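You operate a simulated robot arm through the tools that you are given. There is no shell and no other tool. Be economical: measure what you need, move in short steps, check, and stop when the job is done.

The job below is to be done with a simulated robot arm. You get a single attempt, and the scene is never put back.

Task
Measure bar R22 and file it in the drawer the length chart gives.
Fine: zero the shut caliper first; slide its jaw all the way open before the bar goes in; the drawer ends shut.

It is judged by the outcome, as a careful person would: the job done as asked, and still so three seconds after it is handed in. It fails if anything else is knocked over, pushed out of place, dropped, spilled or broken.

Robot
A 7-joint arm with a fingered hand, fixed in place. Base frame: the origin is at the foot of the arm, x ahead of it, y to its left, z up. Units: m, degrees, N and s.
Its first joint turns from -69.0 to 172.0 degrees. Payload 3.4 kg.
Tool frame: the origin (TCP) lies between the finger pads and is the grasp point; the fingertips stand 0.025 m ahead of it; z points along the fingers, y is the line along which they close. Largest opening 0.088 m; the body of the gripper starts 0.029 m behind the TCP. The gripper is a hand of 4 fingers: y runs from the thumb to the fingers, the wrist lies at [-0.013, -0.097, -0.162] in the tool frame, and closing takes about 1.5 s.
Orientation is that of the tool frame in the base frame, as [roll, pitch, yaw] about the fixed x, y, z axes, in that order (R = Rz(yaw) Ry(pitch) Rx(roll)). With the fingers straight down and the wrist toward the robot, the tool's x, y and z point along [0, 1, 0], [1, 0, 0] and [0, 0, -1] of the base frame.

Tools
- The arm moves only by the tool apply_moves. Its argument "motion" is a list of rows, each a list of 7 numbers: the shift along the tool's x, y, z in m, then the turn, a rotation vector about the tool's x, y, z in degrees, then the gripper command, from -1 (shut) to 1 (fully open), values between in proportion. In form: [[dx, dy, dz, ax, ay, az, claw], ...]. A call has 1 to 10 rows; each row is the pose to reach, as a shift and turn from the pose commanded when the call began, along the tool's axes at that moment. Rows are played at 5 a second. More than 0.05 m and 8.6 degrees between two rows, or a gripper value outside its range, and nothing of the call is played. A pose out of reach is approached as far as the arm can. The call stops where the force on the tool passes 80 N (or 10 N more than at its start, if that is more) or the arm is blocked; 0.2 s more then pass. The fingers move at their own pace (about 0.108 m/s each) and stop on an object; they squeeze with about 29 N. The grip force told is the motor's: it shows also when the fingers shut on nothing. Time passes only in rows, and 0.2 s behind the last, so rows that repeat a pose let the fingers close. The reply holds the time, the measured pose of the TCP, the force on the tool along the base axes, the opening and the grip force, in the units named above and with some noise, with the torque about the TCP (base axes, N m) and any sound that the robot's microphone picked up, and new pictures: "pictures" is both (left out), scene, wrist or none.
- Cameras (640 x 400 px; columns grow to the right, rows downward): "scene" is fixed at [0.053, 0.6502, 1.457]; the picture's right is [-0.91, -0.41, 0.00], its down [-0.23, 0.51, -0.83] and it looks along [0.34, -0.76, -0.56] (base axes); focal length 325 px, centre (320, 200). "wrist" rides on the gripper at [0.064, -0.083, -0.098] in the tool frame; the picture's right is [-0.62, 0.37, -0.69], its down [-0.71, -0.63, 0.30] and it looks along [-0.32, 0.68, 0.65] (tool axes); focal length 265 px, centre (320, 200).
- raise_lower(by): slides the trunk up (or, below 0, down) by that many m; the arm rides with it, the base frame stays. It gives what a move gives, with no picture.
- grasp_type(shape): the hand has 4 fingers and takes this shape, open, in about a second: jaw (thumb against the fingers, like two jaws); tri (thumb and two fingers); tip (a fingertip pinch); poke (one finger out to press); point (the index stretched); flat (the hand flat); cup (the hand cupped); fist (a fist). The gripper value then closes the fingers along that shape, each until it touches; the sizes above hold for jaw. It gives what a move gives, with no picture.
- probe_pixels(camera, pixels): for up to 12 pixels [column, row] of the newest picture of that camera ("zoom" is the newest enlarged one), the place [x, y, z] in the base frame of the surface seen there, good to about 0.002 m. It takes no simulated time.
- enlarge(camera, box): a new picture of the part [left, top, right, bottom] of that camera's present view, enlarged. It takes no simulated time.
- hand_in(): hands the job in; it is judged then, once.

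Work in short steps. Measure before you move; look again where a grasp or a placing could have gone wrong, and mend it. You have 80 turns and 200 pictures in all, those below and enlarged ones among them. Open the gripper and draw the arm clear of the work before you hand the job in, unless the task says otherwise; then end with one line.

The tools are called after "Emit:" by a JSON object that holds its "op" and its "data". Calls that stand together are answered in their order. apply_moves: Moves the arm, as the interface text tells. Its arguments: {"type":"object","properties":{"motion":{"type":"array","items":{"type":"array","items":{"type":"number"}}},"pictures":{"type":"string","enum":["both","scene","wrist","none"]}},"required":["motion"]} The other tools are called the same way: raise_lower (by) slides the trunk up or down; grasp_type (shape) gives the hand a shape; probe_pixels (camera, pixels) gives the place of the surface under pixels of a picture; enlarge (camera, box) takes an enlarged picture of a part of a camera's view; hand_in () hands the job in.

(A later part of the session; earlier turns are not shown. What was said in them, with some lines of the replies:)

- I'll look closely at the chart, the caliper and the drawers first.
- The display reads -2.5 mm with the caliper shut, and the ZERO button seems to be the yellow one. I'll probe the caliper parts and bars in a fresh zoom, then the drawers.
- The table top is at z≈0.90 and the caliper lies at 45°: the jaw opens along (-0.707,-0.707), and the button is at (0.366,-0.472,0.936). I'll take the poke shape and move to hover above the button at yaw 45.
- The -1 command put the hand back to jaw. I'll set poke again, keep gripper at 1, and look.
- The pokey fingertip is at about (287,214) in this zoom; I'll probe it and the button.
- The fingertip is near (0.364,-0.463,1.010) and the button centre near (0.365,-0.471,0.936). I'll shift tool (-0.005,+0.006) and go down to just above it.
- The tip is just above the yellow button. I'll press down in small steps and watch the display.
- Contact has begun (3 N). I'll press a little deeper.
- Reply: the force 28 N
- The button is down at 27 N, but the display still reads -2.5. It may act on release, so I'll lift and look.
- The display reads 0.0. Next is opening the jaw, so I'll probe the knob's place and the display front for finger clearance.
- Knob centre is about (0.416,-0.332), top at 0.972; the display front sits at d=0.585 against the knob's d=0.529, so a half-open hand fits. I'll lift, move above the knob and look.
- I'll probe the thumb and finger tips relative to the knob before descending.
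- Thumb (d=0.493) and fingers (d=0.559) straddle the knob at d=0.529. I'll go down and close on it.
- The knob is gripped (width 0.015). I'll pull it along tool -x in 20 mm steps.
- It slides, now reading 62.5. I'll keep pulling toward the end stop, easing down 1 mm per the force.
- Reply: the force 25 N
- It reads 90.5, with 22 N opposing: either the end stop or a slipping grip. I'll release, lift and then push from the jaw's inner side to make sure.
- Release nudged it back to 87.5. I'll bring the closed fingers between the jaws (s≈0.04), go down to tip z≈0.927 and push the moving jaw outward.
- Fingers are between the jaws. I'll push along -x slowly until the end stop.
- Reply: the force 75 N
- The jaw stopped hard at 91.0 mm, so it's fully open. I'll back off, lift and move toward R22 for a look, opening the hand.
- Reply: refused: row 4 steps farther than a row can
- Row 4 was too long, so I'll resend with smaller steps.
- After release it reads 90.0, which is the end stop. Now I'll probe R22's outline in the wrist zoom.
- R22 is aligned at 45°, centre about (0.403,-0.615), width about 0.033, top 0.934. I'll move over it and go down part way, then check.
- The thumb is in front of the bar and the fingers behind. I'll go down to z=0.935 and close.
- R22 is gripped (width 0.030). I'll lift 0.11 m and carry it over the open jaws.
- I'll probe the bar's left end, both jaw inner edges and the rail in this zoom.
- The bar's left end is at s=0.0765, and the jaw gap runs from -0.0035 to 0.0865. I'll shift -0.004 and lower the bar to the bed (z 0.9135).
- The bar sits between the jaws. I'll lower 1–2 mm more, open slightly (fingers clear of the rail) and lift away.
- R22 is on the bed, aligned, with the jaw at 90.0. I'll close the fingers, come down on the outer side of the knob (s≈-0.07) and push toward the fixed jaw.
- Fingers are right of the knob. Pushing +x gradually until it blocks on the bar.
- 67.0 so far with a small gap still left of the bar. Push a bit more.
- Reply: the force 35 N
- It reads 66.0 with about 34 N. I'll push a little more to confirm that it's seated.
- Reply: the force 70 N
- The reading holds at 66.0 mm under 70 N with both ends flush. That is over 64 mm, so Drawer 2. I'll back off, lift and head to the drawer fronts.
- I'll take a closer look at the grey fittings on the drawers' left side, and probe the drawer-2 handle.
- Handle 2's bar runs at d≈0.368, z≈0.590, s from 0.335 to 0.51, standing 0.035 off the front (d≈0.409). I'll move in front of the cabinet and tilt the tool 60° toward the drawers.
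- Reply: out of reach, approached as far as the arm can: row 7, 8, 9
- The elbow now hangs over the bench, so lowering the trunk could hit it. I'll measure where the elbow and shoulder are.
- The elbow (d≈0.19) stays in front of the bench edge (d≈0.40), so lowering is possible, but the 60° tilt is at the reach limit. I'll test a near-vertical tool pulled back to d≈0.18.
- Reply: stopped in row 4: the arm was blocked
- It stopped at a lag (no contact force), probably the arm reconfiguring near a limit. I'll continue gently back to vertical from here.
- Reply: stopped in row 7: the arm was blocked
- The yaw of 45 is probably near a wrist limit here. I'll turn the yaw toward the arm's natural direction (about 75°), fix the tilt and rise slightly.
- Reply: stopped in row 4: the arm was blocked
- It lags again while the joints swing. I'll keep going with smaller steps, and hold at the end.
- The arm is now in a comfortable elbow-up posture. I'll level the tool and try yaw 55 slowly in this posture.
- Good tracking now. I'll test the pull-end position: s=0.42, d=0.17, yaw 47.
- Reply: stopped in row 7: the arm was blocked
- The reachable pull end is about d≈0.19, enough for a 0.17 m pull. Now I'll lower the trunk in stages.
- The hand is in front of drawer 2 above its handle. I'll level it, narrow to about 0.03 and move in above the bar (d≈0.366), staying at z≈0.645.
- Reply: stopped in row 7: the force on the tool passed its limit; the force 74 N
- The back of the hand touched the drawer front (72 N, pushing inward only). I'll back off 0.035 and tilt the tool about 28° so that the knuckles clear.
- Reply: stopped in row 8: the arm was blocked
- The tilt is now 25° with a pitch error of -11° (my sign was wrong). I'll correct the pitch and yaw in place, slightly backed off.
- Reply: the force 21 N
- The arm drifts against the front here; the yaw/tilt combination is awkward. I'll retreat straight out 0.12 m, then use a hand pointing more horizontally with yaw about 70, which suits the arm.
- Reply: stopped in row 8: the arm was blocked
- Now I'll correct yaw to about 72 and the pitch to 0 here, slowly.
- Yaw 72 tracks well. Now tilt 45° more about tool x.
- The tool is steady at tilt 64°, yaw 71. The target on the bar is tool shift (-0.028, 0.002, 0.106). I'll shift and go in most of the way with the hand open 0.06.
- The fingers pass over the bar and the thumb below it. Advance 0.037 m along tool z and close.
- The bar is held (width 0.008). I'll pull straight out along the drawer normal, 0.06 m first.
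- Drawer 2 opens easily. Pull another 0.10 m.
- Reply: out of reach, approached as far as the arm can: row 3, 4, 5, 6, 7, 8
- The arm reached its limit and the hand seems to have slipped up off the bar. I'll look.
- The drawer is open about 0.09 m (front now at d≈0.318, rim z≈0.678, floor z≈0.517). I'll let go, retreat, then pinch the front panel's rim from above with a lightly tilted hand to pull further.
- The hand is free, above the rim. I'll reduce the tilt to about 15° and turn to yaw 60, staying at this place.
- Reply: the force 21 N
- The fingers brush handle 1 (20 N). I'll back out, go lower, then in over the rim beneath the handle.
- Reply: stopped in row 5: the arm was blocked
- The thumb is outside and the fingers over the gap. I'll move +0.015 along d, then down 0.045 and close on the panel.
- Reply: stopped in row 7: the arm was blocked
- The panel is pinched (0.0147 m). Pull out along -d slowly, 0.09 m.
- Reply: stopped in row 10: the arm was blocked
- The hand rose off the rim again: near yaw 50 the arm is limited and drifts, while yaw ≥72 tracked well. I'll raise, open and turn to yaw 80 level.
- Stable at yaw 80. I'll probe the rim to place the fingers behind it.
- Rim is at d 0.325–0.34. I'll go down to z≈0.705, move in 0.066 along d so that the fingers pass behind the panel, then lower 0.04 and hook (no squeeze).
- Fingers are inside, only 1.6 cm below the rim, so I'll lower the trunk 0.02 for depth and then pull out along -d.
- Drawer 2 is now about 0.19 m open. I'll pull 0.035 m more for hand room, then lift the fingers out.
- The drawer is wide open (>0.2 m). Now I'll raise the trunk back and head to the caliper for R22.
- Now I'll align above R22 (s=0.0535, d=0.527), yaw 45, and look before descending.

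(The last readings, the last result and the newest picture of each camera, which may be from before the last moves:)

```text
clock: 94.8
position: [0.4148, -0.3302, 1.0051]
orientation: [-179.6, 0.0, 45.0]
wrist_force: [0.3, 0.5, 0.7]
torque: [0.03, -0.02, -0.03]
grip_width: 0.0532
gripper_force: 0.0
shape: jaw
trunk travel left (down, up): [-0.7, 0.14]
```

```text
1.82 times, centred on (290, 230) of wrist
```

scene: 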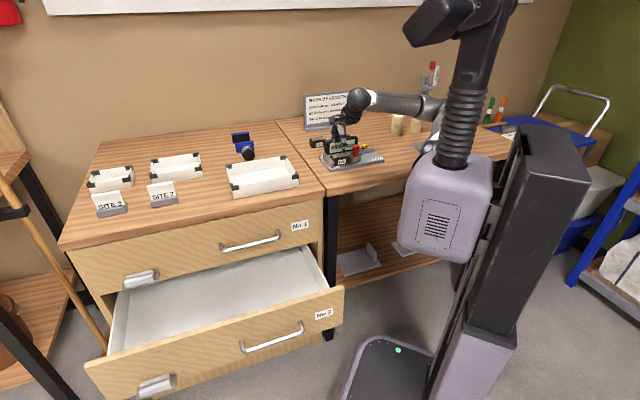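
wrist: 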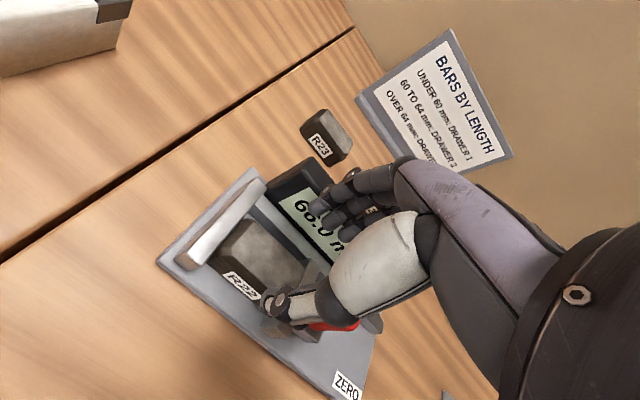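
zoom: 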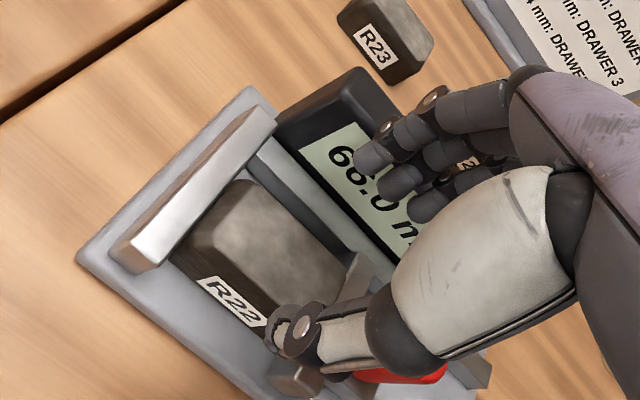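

TCP is over the bar (s 0.060, d 0.527). I'll narrow to 0.046, shift -0.003, descend to z=0.949 and grip.

Emit:
{"op": "apply_moves", "data": {"motion": [[-0.003, 0.001, 0.02, 0, 0, 0, 0.05], [-0.003, 0.001, 0.04, 0, 0, 0, 0.05], [-0.003, 0.001, 0.056, 0, 0, 0, 0.05], [-0.003, 0.001, 0.056, 0, 0, 0, -0.4], [-0.003, 0.001, 0.056, 0, 0, 0, -1], [-0.003, 0.001, 0.056, 0, 0, 0, -1], [-0.003, 0.001, 0.03, 0, 0, 0, -1], [-0.003, 0.001, -0.01, 0, 0, 0, -1], [-0.003, 0.001, -0.05, 0, 0, 0, -1]]}}

Emit:
{"op": "enlarge", "data": {"camera": "scene", "box": [310, 90, 390, 170]}}

```text
clock: 96.8
position: [0.4104, -0.3335, 1.0538]
orientation: [-179.7, 0.0, 45.3]
wrist_force: [0.2, 0.2, -1.7]
torque: [0.0, 0.01, 0.06]
grip_width: 0.0299
gripper_force: 29.1
shape: jaw
trunk travel left (down, up): [-0.7, 0.14]
```

scene: 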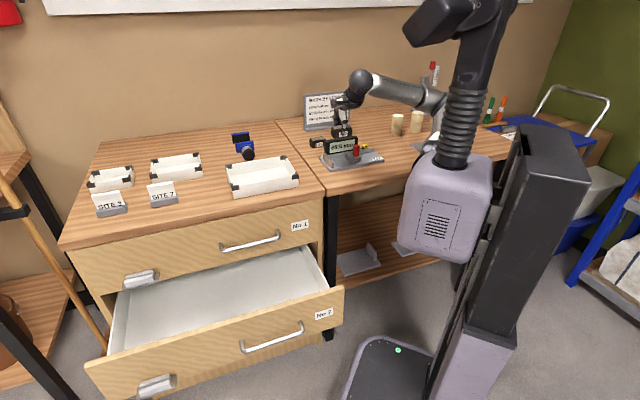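
wrist: 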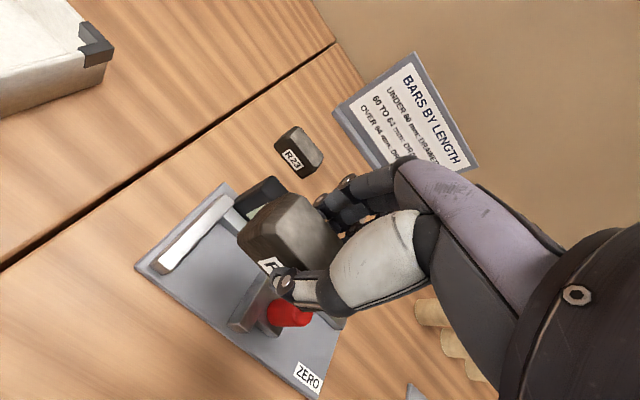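

```text
5.00 times, centred on (350, 130) of scene
```

zoom: 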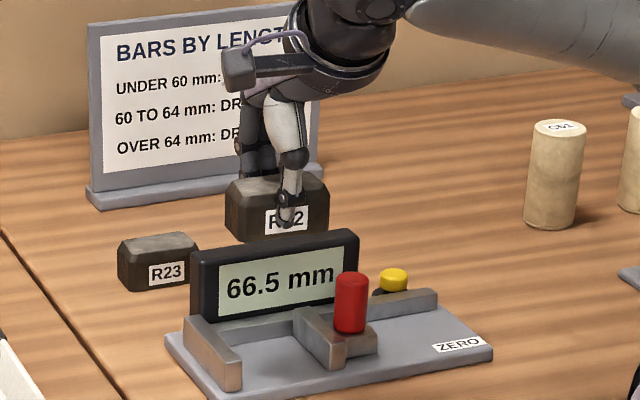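

R22 is held. I'll carry it over to above the open drawer (s=0.41, d=0.27), turning to yaw 80.

Emit:
{"op": "apply_moves", "data": {"motion": [[0.0356, -0.0256, -0.001, 0, 0, -3.5, -1], [0.0711, -0.0512, -0.002, 0, 0, -7, -1], [0.1067, -0.0768, -0.003, 0, 0, -10.5, -1], [0.1423, -0.1024, -0.004, 0, 0, -14, -1], [0.1779, -0.128, -0.005, 0, 0, -17.5, -1], [0.2134, -0.1535, -0.006, 0, 0, -21, -1], [0.249, -0.1791, -0.007, 0, 0, -24.5, -1], [0.2846, -0.2047, -0.008, 0, 0, -28, -1], [0.32, -0.2303, -0.009, 0, 0, -31.5, -1], [0.3557, -0.2559, -0.01, 0, 0, -35, -1]], "pictures": "scene"}}

```text
clock: 99.0
position: [0.478, 0.1019, 1.0636]
orientation: [-179.7, -0.1, 80.3]
wrist_force: [0.1, 0.0, -1.5]
torque: [-0.01, -0.04, 0.0]
grip_width: 0.0298
gripper_force: 29.4
shape: jaw
trunk travel left (down, up): [-0.7, 0.14]
```

scene: 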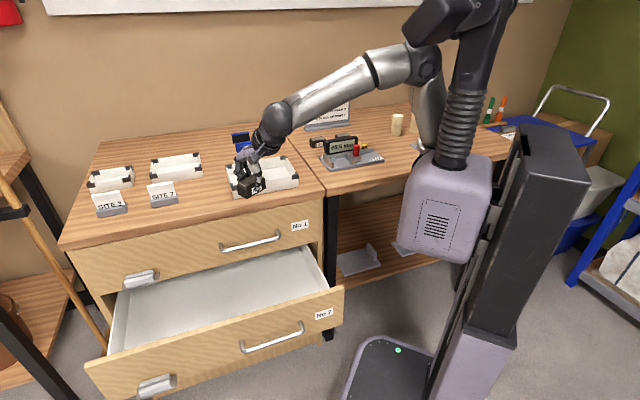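

It holds at s=0.41, d=0.266. I'll probe the drawer's front rim and floor before lowering.

Emit:
{"op": "probe_pixels", "data": {"camera": "scene", "pixels": [[240, 316], [240, 319], [300, 297], [210, 300], [260, 275], [310, 280], [115, 340], [200, 329]]}}

Emit:
{"op": "raise_lower", "data": {"by": -0.34}}

Emit:
{"op": "enlarge", "data": {"camera": "scene", "box": [130, 210, 350, 370]}}

```text
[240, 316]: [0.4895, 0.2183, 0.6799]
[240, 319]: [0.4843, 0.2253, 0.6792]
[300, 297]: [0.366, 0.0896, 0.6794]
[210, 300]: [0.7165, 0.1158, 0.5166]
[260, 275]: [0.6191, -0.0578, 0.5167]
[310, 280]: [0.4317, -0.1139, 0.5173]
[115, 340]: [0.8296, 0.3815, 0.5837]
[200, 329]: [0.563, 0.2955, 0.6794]
```

```text
clock: 102.3
position: [0.4775, 0.0998, 0.7228]
orientation: [-179.7, -0.2, 80.0]
wrist_force: [-0.9, -0.2, -2.2]
torque: [0.02, 0.0, -0.02]
grip_width: 0.0301
gripper_force: 29.1
shape: jaw
trunk travel left (down, up): [-0.36, 0.48]
```

```text
2.50 times, centred on (240, 290) of scene
```

zoom: 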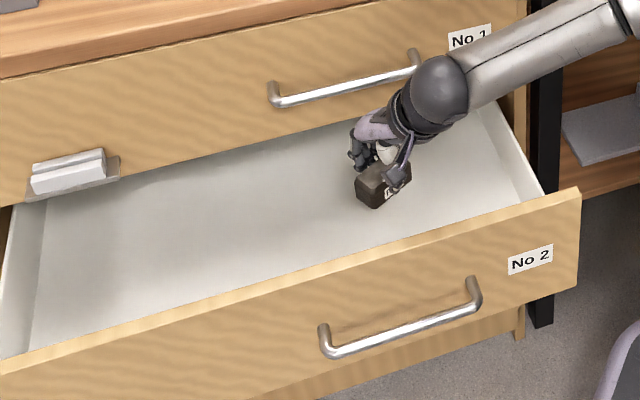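

Rim inner face is at d≈0.20, floor 0.517. I'll lower 0.09 more, then move 0.08 deeper along d so that the wrist and camera clear the rim.

Emit:
{"op": "raise_lower", "data": {"by": -0.09}}

Emit:
{"op": "apply_moves", "data": {"motion": [[-0.0115, 0.0164, 0, 0, 0, 0, -1], [-0.0229, 0.0328, 0, 0, 0, 0, -1], [-0.0344, 0.0492, 0, 0, 0, 0, -1], [-0.0458, 0.0656, 0, 0, 0, 0, -1], [-0.0458, 0.0656, 0, 0, 0, 0, -1]]}}

Emit:
{"op": "enlarge", "data": {"camera": "scene", "box": [200, 220, 350, 340]}}

```text
clock: 103.6
position: [0.4767, 0.0992, 0.6326]
orientation: [-179.7, -0.1, 80.1]
wrist_force: [0.0, 0.3, -1.3]
torque: [0.02, 0.0, 0.01]
grip_width: 0.0301
gripper_force: 29.2
shape: jaw
trunk travel left (down, up): [-0.27, 0.57]
```

```text
clock: 104.8
position: [0.5327, 0.0431, 0.6323]
orientation: [-179.7, -0.2, 80.1]
wrist_force: [0.7, -0.3, -2.8]
torque: [-0.02, -0.03, 0.03]
grip_width: 0.03
gripper_force: 29.3
shape: jaw
trunk travel left (down, up): [-0.27, 0.57]
```

scene: 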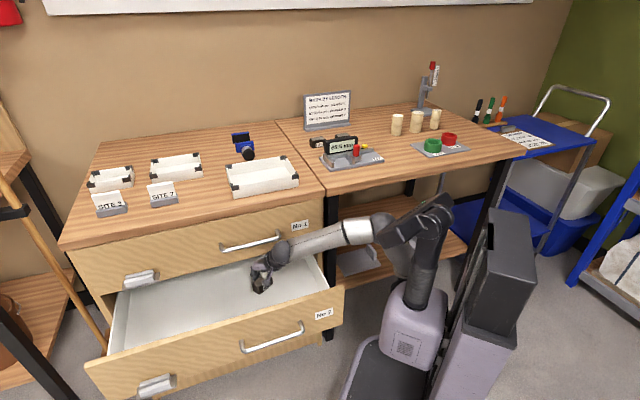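
wrist: 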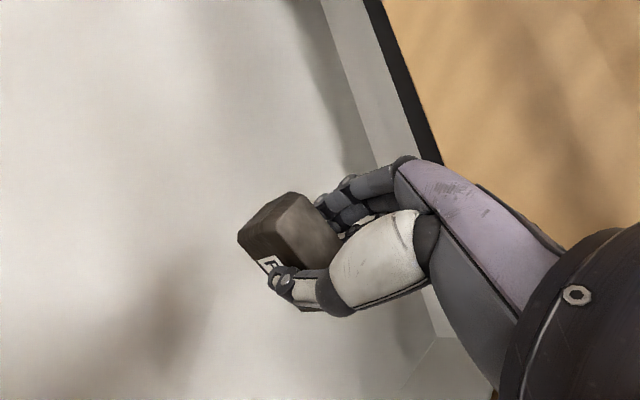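

```text
3.33 times, centred on (275, 280) of scene
```

zoom: 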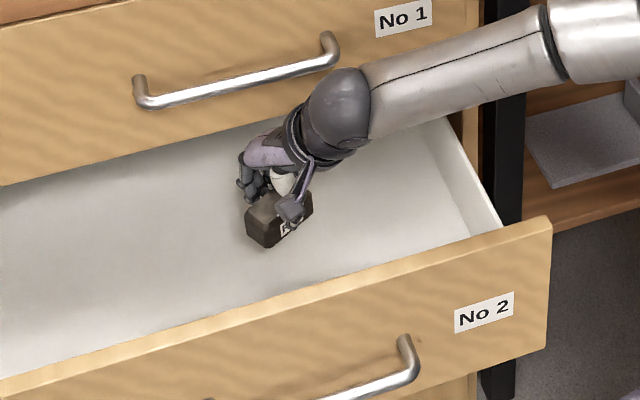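

The path is clear. I'll lower in two steps, checking forces.

Emit:
{"op": "raise_lower", "data": {"by": -0.05}}

Emit:
{"op": "enlarge", "data": {"camera": "scene", "box": [220, 200, 400, 330]}}

```text
clock: 105.7
position: [0.5325, 0.0454, 0.5824]
orientation: [-179.7, -0.2, 80.0]
wrist_force: [0.0, -0.1, -1.7]
torque: [-0.03, 0.01, 0.02]
grip_width: 0.03
gripper_force: 28.9
shape: jaw
trunk travel left (down, up): [-0.22, 0.62]
```

```text
3.08 times, centred on (310, 265) of scene
```

zoom: 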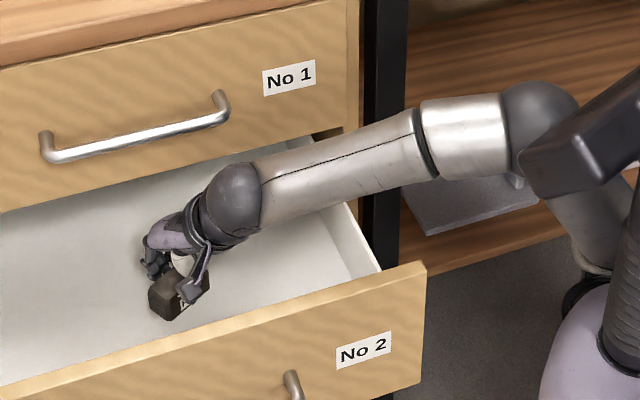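

Nearly there (bar bottom ≈0.547). I'll lower the last 0.03 m by arm motion, which stops on contact.

Emit:
{"op": "apply_moves", "data": {"motion": [[0, 0, 0.01, 0, 0, 0, -1], [0, 0, 0.019, 0, 0, 0, -1], [0, 0, 0.025, 0, 0, 0, -1], [0, 0, 0.029, 0, 0, 0, -1], [0, 0, 0.031, 0, 0, 0, -1]], "pictures": "wrist"}}

Emit:
{"op": "enlarge", "data": {"camera": "scene", "box": [220, 220, 350, 330]}}

```text
clock: 106.9
position: [0.5329, 0.0419, 0.5571]
orientation: [-179.8, -1.2, 79.9]
wrist_force: [-0.2, 0.2, -1.5]
torque: [0.01, 0.04, -0.02]
grip_width: 0.0297
gripper_force: 29.0
shape: jaw
trunk travel left (down, up): [-0.22, 0.62]
```

wrist: 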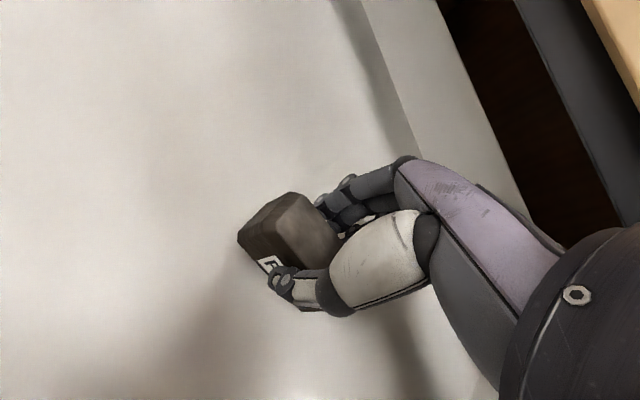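

```text
3.64 times, centred on (285, 275) of scene
```

zoom: 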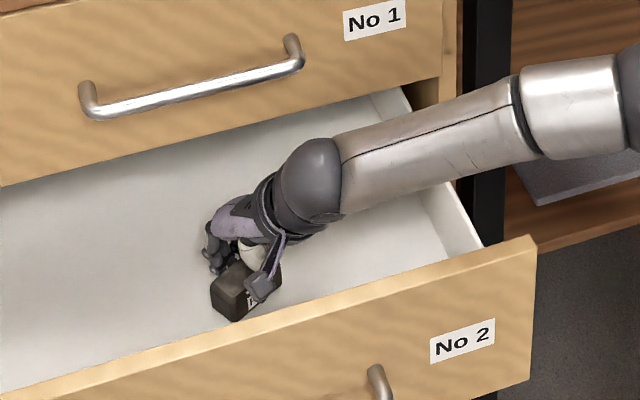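

About 5 mm to go; press down gently until contact force appears.

Emit:
{"op": "apply_moves", "data": {"motion": [[0, 0, 0.003, 0, 0, 0, -1], [0, 0, 0.006, 0, 0, 0, -1], [0, 0, 0.009, 0, 0, 0, -1], [0, 0, 0.009, 0, 0, 0, -1]], "pictures": "none"}}

Emit:
{"op": "probe_pixels", "data": {"camera": "wrist", "pixels": [[245, 242], [255, 262], [225, 255]]}}

```text
clock: 107.9
position: [0.5345, 0.0394, 0.5522]
orientation: [-179.8, -2.1, 79.3]
wrist_force: [0.1, 0.3, -1.7]
torque: [0.0, -0.02, 0.02]
grip_width: 0.03
gripper_force: 29.0
shape: jaw
trunk travel left (down, up): [-0.22, 0.62]
```

```text
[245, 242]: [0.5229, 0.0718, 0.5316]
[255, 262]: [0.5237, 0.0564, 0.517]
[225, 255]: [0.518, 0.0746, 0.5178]
```

Still carrying the weight (-1.7 N) with about 1–2 mm to go; a bit lower, then release gently and lift.

Emit:
{"op": "apply_moves", "data": {"motion": [[0, 0, 0.003, 0, 0, 0, -1], [0, 0, 0.005, 0, 0, 0, -1], [0, 0, 0.005, 0, 0, 0, -0.15], [0, 0, 0.005, 0, 0, 0, 0.1], [0, 0, 0.005, 0, 0, 0, 0.3], [0, 0, 0.005, 0, 0, 0, 0.3], [0, 0, -0.02, 0, 0, 0, 0.3], [0, 0, -0.05, 0, 0, 0, 0.3]]}}

```text
clock: 109.7
position: [0.533, 0.0456, 0.5944]
orientation: [-179.6, -0.6, 80.1]
wrist_force: [0.1, 0.5, -0.5]
torque: [0.03, 0.01, -0.03]
grip_width: 0.0568
gripper_force: 0.0
shape: jaw
trunk travel left (down, up): [-0.22, 0.62]
```

scene: 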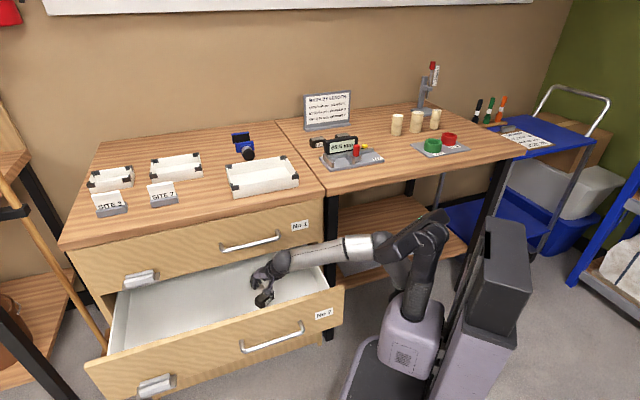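
wrist: 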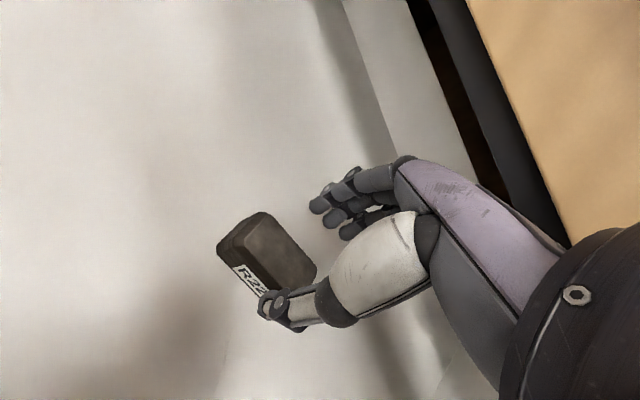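

R22 lies on drawer 2's floor at (265,255) in the wrist view. I'll draw the hand up and out over the rim.

Emit:
{"op": "apply_moves", "data": {"motion": [[0, 0, -0.04, 0, 0, 0, 0.3], [0.0172, -0.0246, -0.05, 0, 0, 0, 0.3], [0.0315, -0.045, -0.06, 0, 0, 0, 0.3], [0.0458, -0.0656, -0.07, 0, 0, 0, 0.3], [0.0458, -0.0656, -0.11, 0, 0, 0, 0.3], [0.0458, -0.0656, -0.15, 0, 0, 0, 0.3], [0.0458, -0.0656, -0.19, 0, 0, 0, 0.3], [0.0688, -0.0984, -0.195, 0, 0, 0, -0.3], [0.0946, -0.135, -0.195, 0, 0, 0, -1], [0.1146, -0.164, -0.195, 0, 0, 0, -1]], "pictures": "scene"}}

Emit:
{"op": "enlarge", "data": {"camera": "scene", "box": [100, 220, 350, 400]}}

```text
clock: 111.9
position: [0.3947, 0.1802, 0.7784]
orientation: [-178.2, 0.3, 79.7]
wrist_force: [0.3, -1.0, -0.9]
torque: [-0.03, -0.02, 0.04]
grip_width: 0.0002
gripper_force: 28.8
shape: jaw
trunk travel left (down, up): [-0.22, 0.62]
```

scene: 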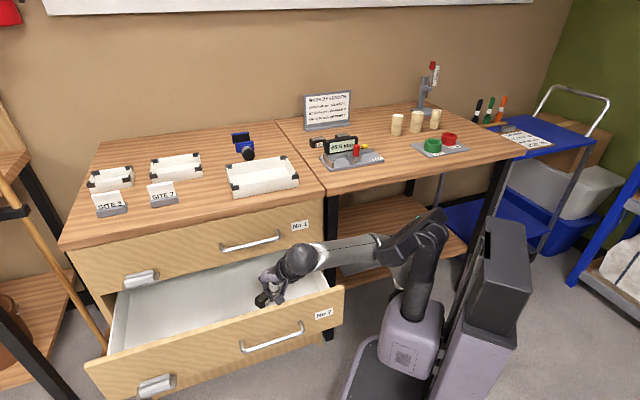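

```text
2.22 times, centred on (225, 310) of scene
5 turns are left
```

zoom: 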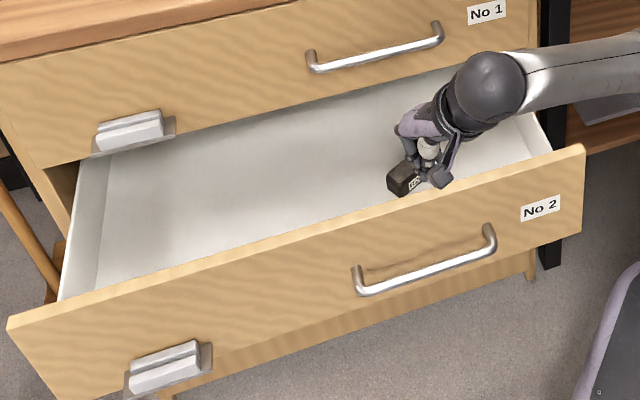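

Five turns left, so I'll chain the moves: step out to d≈0.07 in front of handle 2, lower to z≈0.597, and begin pushing the handle inward with the closed hand.

Emit:
{"op": "apply_moves", "data": {"motion": [[0.0157, -0.0224, 0, 0, 0, 0, -1], [0.0313, -0.0448, 0, 0, 0, 0, -1], [0.047, -0.0672, 0, 0, 0, 0, -1], [0.047, -0.0672, 0, 0, 0, 0, -1]], "pictures": "none"}}

Emit:
{"op": "raise_lower", "data": {"by": -0.181}}

Emit:
{"op": "apply_moves", "data": {"motion": [[-0.0115, 0.0164, 0, 0, 0, 0, -1], [-0.0229, 0.0328, 0, 0, 0, 0, -1], [-0.0344, 0.0492, 0, 0, 0, 0, -1], [-0.0458, 0.0656, 0, 0, 0, 0, -1], [-0.0573, 0.082, 0, 0, 0, 0, -1], [-0.0688, 0.0984, 0, 0, 0, 0, -1]]}}

Emit:
{"op": "enlarge", "data": {"camera": "scene", "box": [100, 220, 350, 400]}}

```text
clock: 113.1
position: [0.3561, 0.2052, 0.8139]
orientation: [-179.3, -4.1, 78.0]
wrist_force: [-0.2, -0.5, -0.1]
torque: [0.0, -0.02, 0.01]
grip_width: 0.0
gripper_force: 29.2
shape: jaw
out of reach, approached as far as the arm can: row 3, 4
trunk travel left (down, up): [-0.22, 0.62]
stopped in row 4: the arm was blocked; the commanded pose is now the measured one
```

```text
clock: 115.1
position: [0.3563, 0.2058, 0.6314]
orientation: [-179.2, -4.0, 78.0]
wrist_force: [0.2, 0.1, 0.4]
torque: [0.01, 0.03, 0.0]
grip_width: 0.0001
gripper_force: 28.5
shape: jaw
trunk travel left (down, up): [-0.039, 0.801]
```

```text
clock: 116.5
position: [0.4369, 0.1201, 0.623]
orientation: [-179.3, -3.7, 78.1]
wrist_force: [-0.3, 0.0, 0.0]
torque: [0.02, 0.02, 0.02]
grip_width: 0.0001
gripper_force: 28.7
shape: jaw
trunk travel left (down, up): [-0.039, 0.801]
```

scene: 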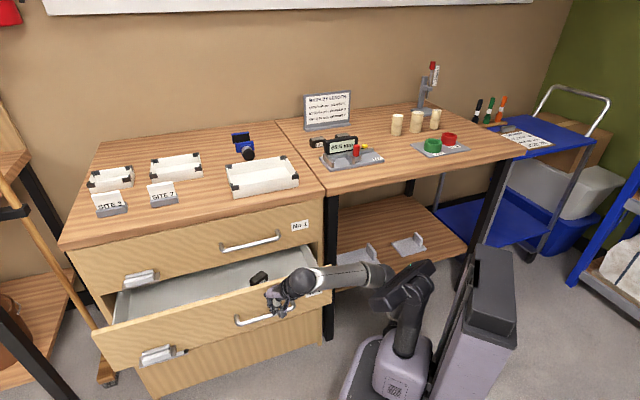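
wrist: 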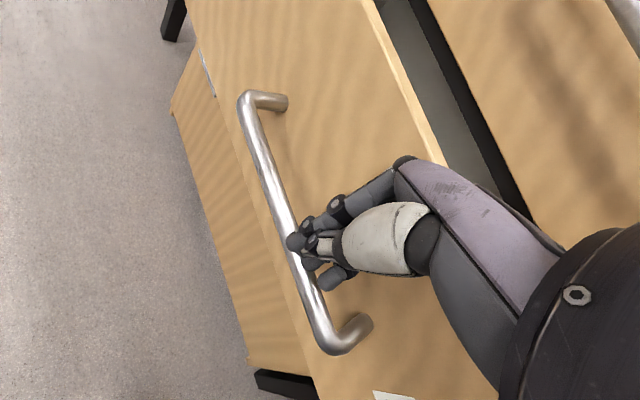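

```text
2.22 times, centred on (225, 310) of scene
4 turns are left
```

zoom: 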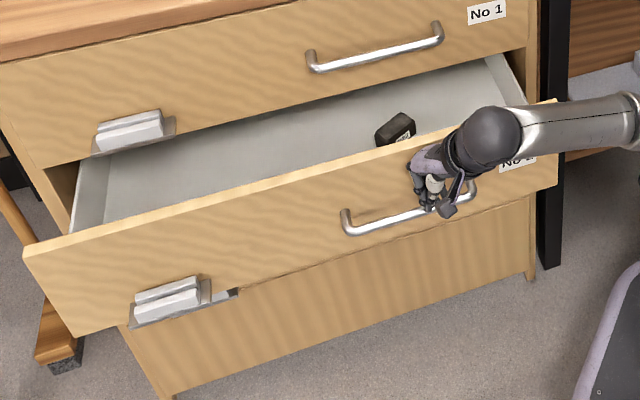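

The drawer is closing as the hand pushes. I'll continue the push 0.155 m along d; it will stop on force when it's shut.

Emit:
{"op": "apply_moves", "data": {"motion": [[-0.0109, 0.0168, 0, 0, 0, 0, -1], [-0.0218, 0.0335, 0, 0, 0, 0, -1], [-0.0327, 0.0503, 0, 0, 0, 0, -1], [-0.0436, 0.0671, 0, 0, 0, 0, -1], [-0.0545, 0.0839, 0, 0, 0, 0, -1], [-0.0654, 0.1006, 0, 0, 0, 0, -1], [-0.0735, 0.1132, 0, 0, 0, 0, -1], [-0.079, 0.1216, 0, 0, 0, 0, -1], [-0.0844, 0.13, 0, 0, 0, 0, -1], [-0.0844, 0.13, 0, 0, 0, 0, -1]]}}

Emit:
{"op": "enlarge", "data": {"camera": "scene", "box": [100, 220, 350, 400]}}

Emit:
{"op": "probe_pixels", "data": {"camera": "scene", "pixels": [[180, 290], [200, 300], [160, 320], [180, 265], [220, 320], [290, 250]]}}

```text
clock: 118.5
position: [0.5344, 0.0262, 0.6193]
orientation: [-178.7, -3.7, 79.2]
wrist_force: [-43.8, 22.0, 2.1]
torque: [-1.14, -2.23, -1.13]
grip_width: 0.0
gripper_force: 28.7
shape: jaw
trunk travel left (down, up): [-0.039, 0.801]
stopped in row 9: the force on the tool passed its limit (the readings are from after the stop); the commanded pose is now the measured one
```

scene: 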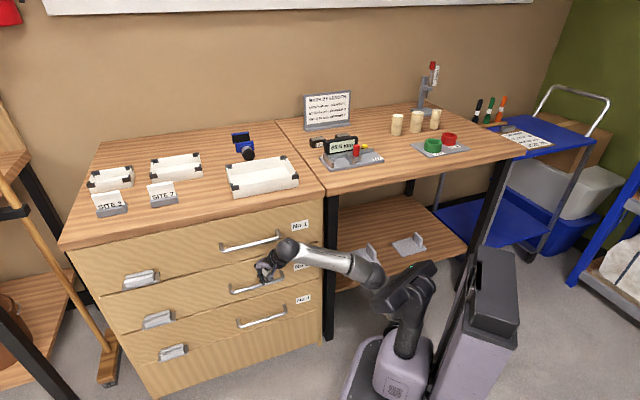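
wrist: 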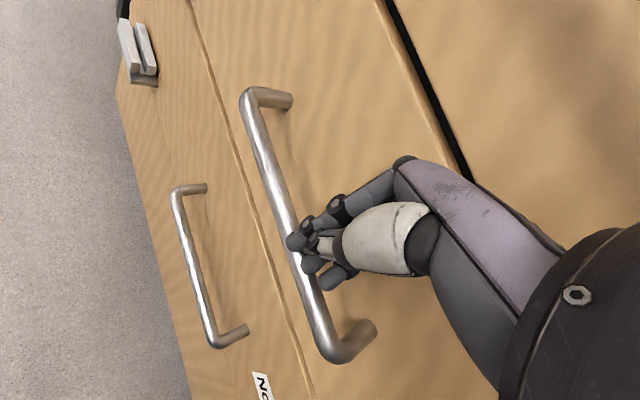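

```text
2.22 times, centred on (225, 310) of scene
```

zoom: 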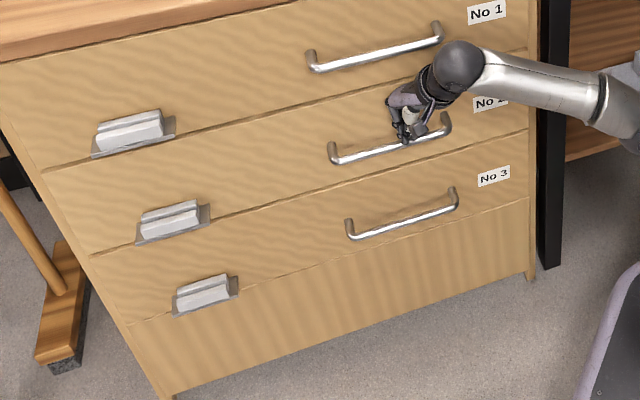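

```text
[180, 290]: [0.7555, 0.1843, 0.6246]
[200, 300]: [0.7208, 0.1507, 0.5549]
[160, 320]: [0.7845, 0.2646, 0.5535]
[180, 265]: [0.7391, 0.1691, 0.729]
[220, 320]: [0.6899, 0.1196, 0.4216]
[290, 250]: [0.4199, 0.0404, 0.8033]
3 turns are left
```

Drawer 2 is shut, with its front at d=0.4035, flush with drawers 1 and 3. I'll lift the tips clear of the handle, then retreat straight out, open the hand and check.

Emit:
{"op": "apply_moves", "data": {"motion": [[0.0011, -0.0017, -0.012, 0, 0, 0, -1], [0.0017, -0.0025, -0.024, 0, 0, 0, -1], [0.0017, -0.0025, -0.036, 0, 0, 0, -1], [0.0112, -0.0166, -0.036, 0, 0, 0, -1], [0.0224, -0.0332, -0.036, 0, 0, 0, -1], [0.0392, -0.058, -0.036, 0, 0, 0, -1], [0.056, -0.083, -0.036, 0, 0, 0, -1], [0.067, -0.1, -0.036, 0, 0, 0, 0], [0.067, -0.1, -0.036, 0, 0, 0, 1], [0.067, -0.1, -0.036, 0, 0, 0, 1]], "pictures": "scene"}}

Emit:
{"op": "enlarge", "data": {"camera": "scene", "box": [100, 220, 350, 400]}}

Emit:
{"op": "probe_pixels", "data": {"camera": "scene", "pixels": [[180, 290], [200, 300], [180, 265], [220, 320]]}}

```text
clock: 119.2
position: [0.5362, 0.0288, 0.6344]
orientation: [-176.6, -3.3, 79.4]
wrist_force: [-17.0, 16.0, -7.6]
torque: [-0.49, -0.63, -0.21]
grip_width: 0.0
gripper_force: 28.9
shape: jaw
trunk travel left (down, up): [-0.039, 0.801]
stopped in row 3: the force on the tool passed its limit (the readings are from after the stop); the commanded pose is now the measured one
```

scene: 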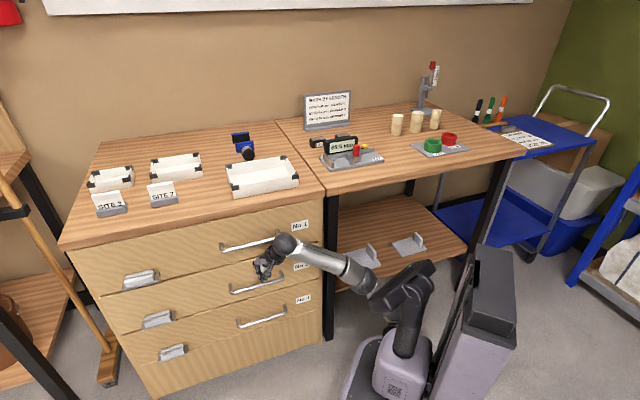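

```text
2.22 times, centred on (225, 310) of scene
```

zoom: 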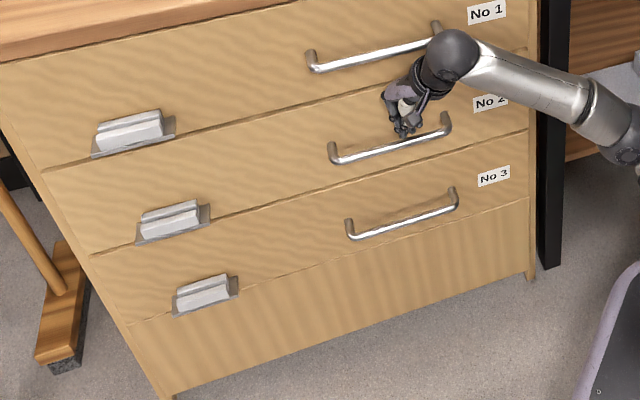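

```text
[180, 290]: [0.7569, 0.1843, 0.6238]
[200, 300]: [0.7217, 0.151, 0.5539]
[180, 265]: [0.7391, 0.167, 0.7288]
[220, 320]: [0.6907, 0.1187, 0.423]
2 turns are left
```

The lift stopped on contact with handle 1, but the tips (z≈0.609) are now above handle 2's bar and the drawer is still flush. I'll retreat straight out in two calls, opening the hand in the second, and check.

Emit:
{"op": "apply_moves", "data": {"motion": [[0.0056, -0.0083, 0, 0, 0, 0, -1], [0.0112, -0.0166, 0, 0, 0, 0, -1], [0.0168, -0.0249, -0.003, 0, 0, 0, -1], [0.0252, -0.0373, -0.006, 0, 0, 0, -1], [0.0336, -0.0497, -0.008, 0, 0, 0, -1], [0.042, -0.0622, -0.008, 0, 0, 0, -1], [0.0504, -0.0746, -0.008, 0, 0, 0, -1]], "pictures": "none"}}

Emit:
{"op": "apply_moves", "data": {"motion": [[0.0084, -0.0124, 0, 0, 0, 0, -1], [0.0168, -0.0249, 0, 0, 0, 0, -1], [0.0252, -0.0373, 0, 0, 0, 0, 0], [0.0252, -0.0373, 0, 0, 0, 0, 0.6], [0.0252, -0.0373, 0, 0, 0, 0, 0.6], [0.0252, -0.0373, 0, 0, 0, 0, 0.6]], "pictures": "scene"}}

Emit:
{"op": "probe_pixels", "data": {"camera": "scene", "pixels": [[180, 290], [200, 300], [180, 265], [220, 320]]}}

```text
clock: 120.8
position: [0.4714, 0.087, 0.6498]
orientation: [-176.7, -3.4, 79.1]
wrist_force: [-0.5, 0.3, 1.2]
torque: [0.03, -0.01, 0.0]
grip_width: 0.0
gripper_force: 29.5
shape: jaw
trunk travel left (down, up): [-0.039, 0.801]
```

```text
clock: 122.2
position: [0.4432, 0.1095, 0.6606]
orientation: [-176.6, -4.9, 78.6]
wrist_force: [0.9, 0.4, -0.5]
torque: [0.01, 0.01, -0.02]
grip_width: 0.0703
gripper_force: 0.0
shape: jaw
trunk travel left (down, up): [-0.039, 0.801]
```

scene: 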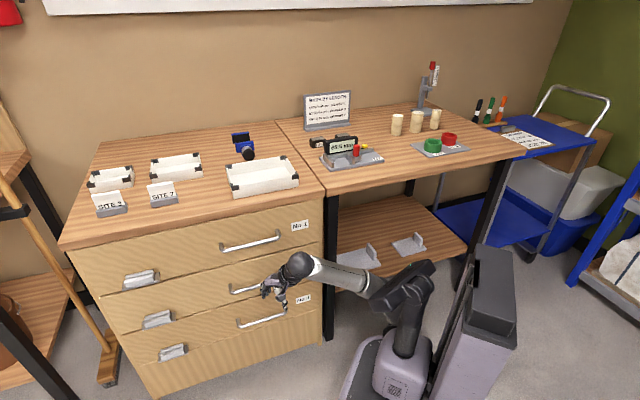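

```text
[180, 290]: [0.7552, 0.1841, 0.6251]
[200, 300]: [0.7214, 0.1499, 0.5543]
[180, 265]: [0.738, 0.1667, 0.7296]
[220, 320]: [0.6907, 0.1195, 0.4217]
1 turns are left
```

The drawers are flush and shut, the hand is open and clear, and the bench is undisturbed, so I'm handing in.

Emit:
{"op": "hand_in", "data": {}}

```text
The job is handed in.
```

I zeroed the caliper, opened its jaw fully and measured R22 at 66.0 mm. The chart puts bars over 64 mm in drawer 2, so R22 is in there and the drawer is shut.
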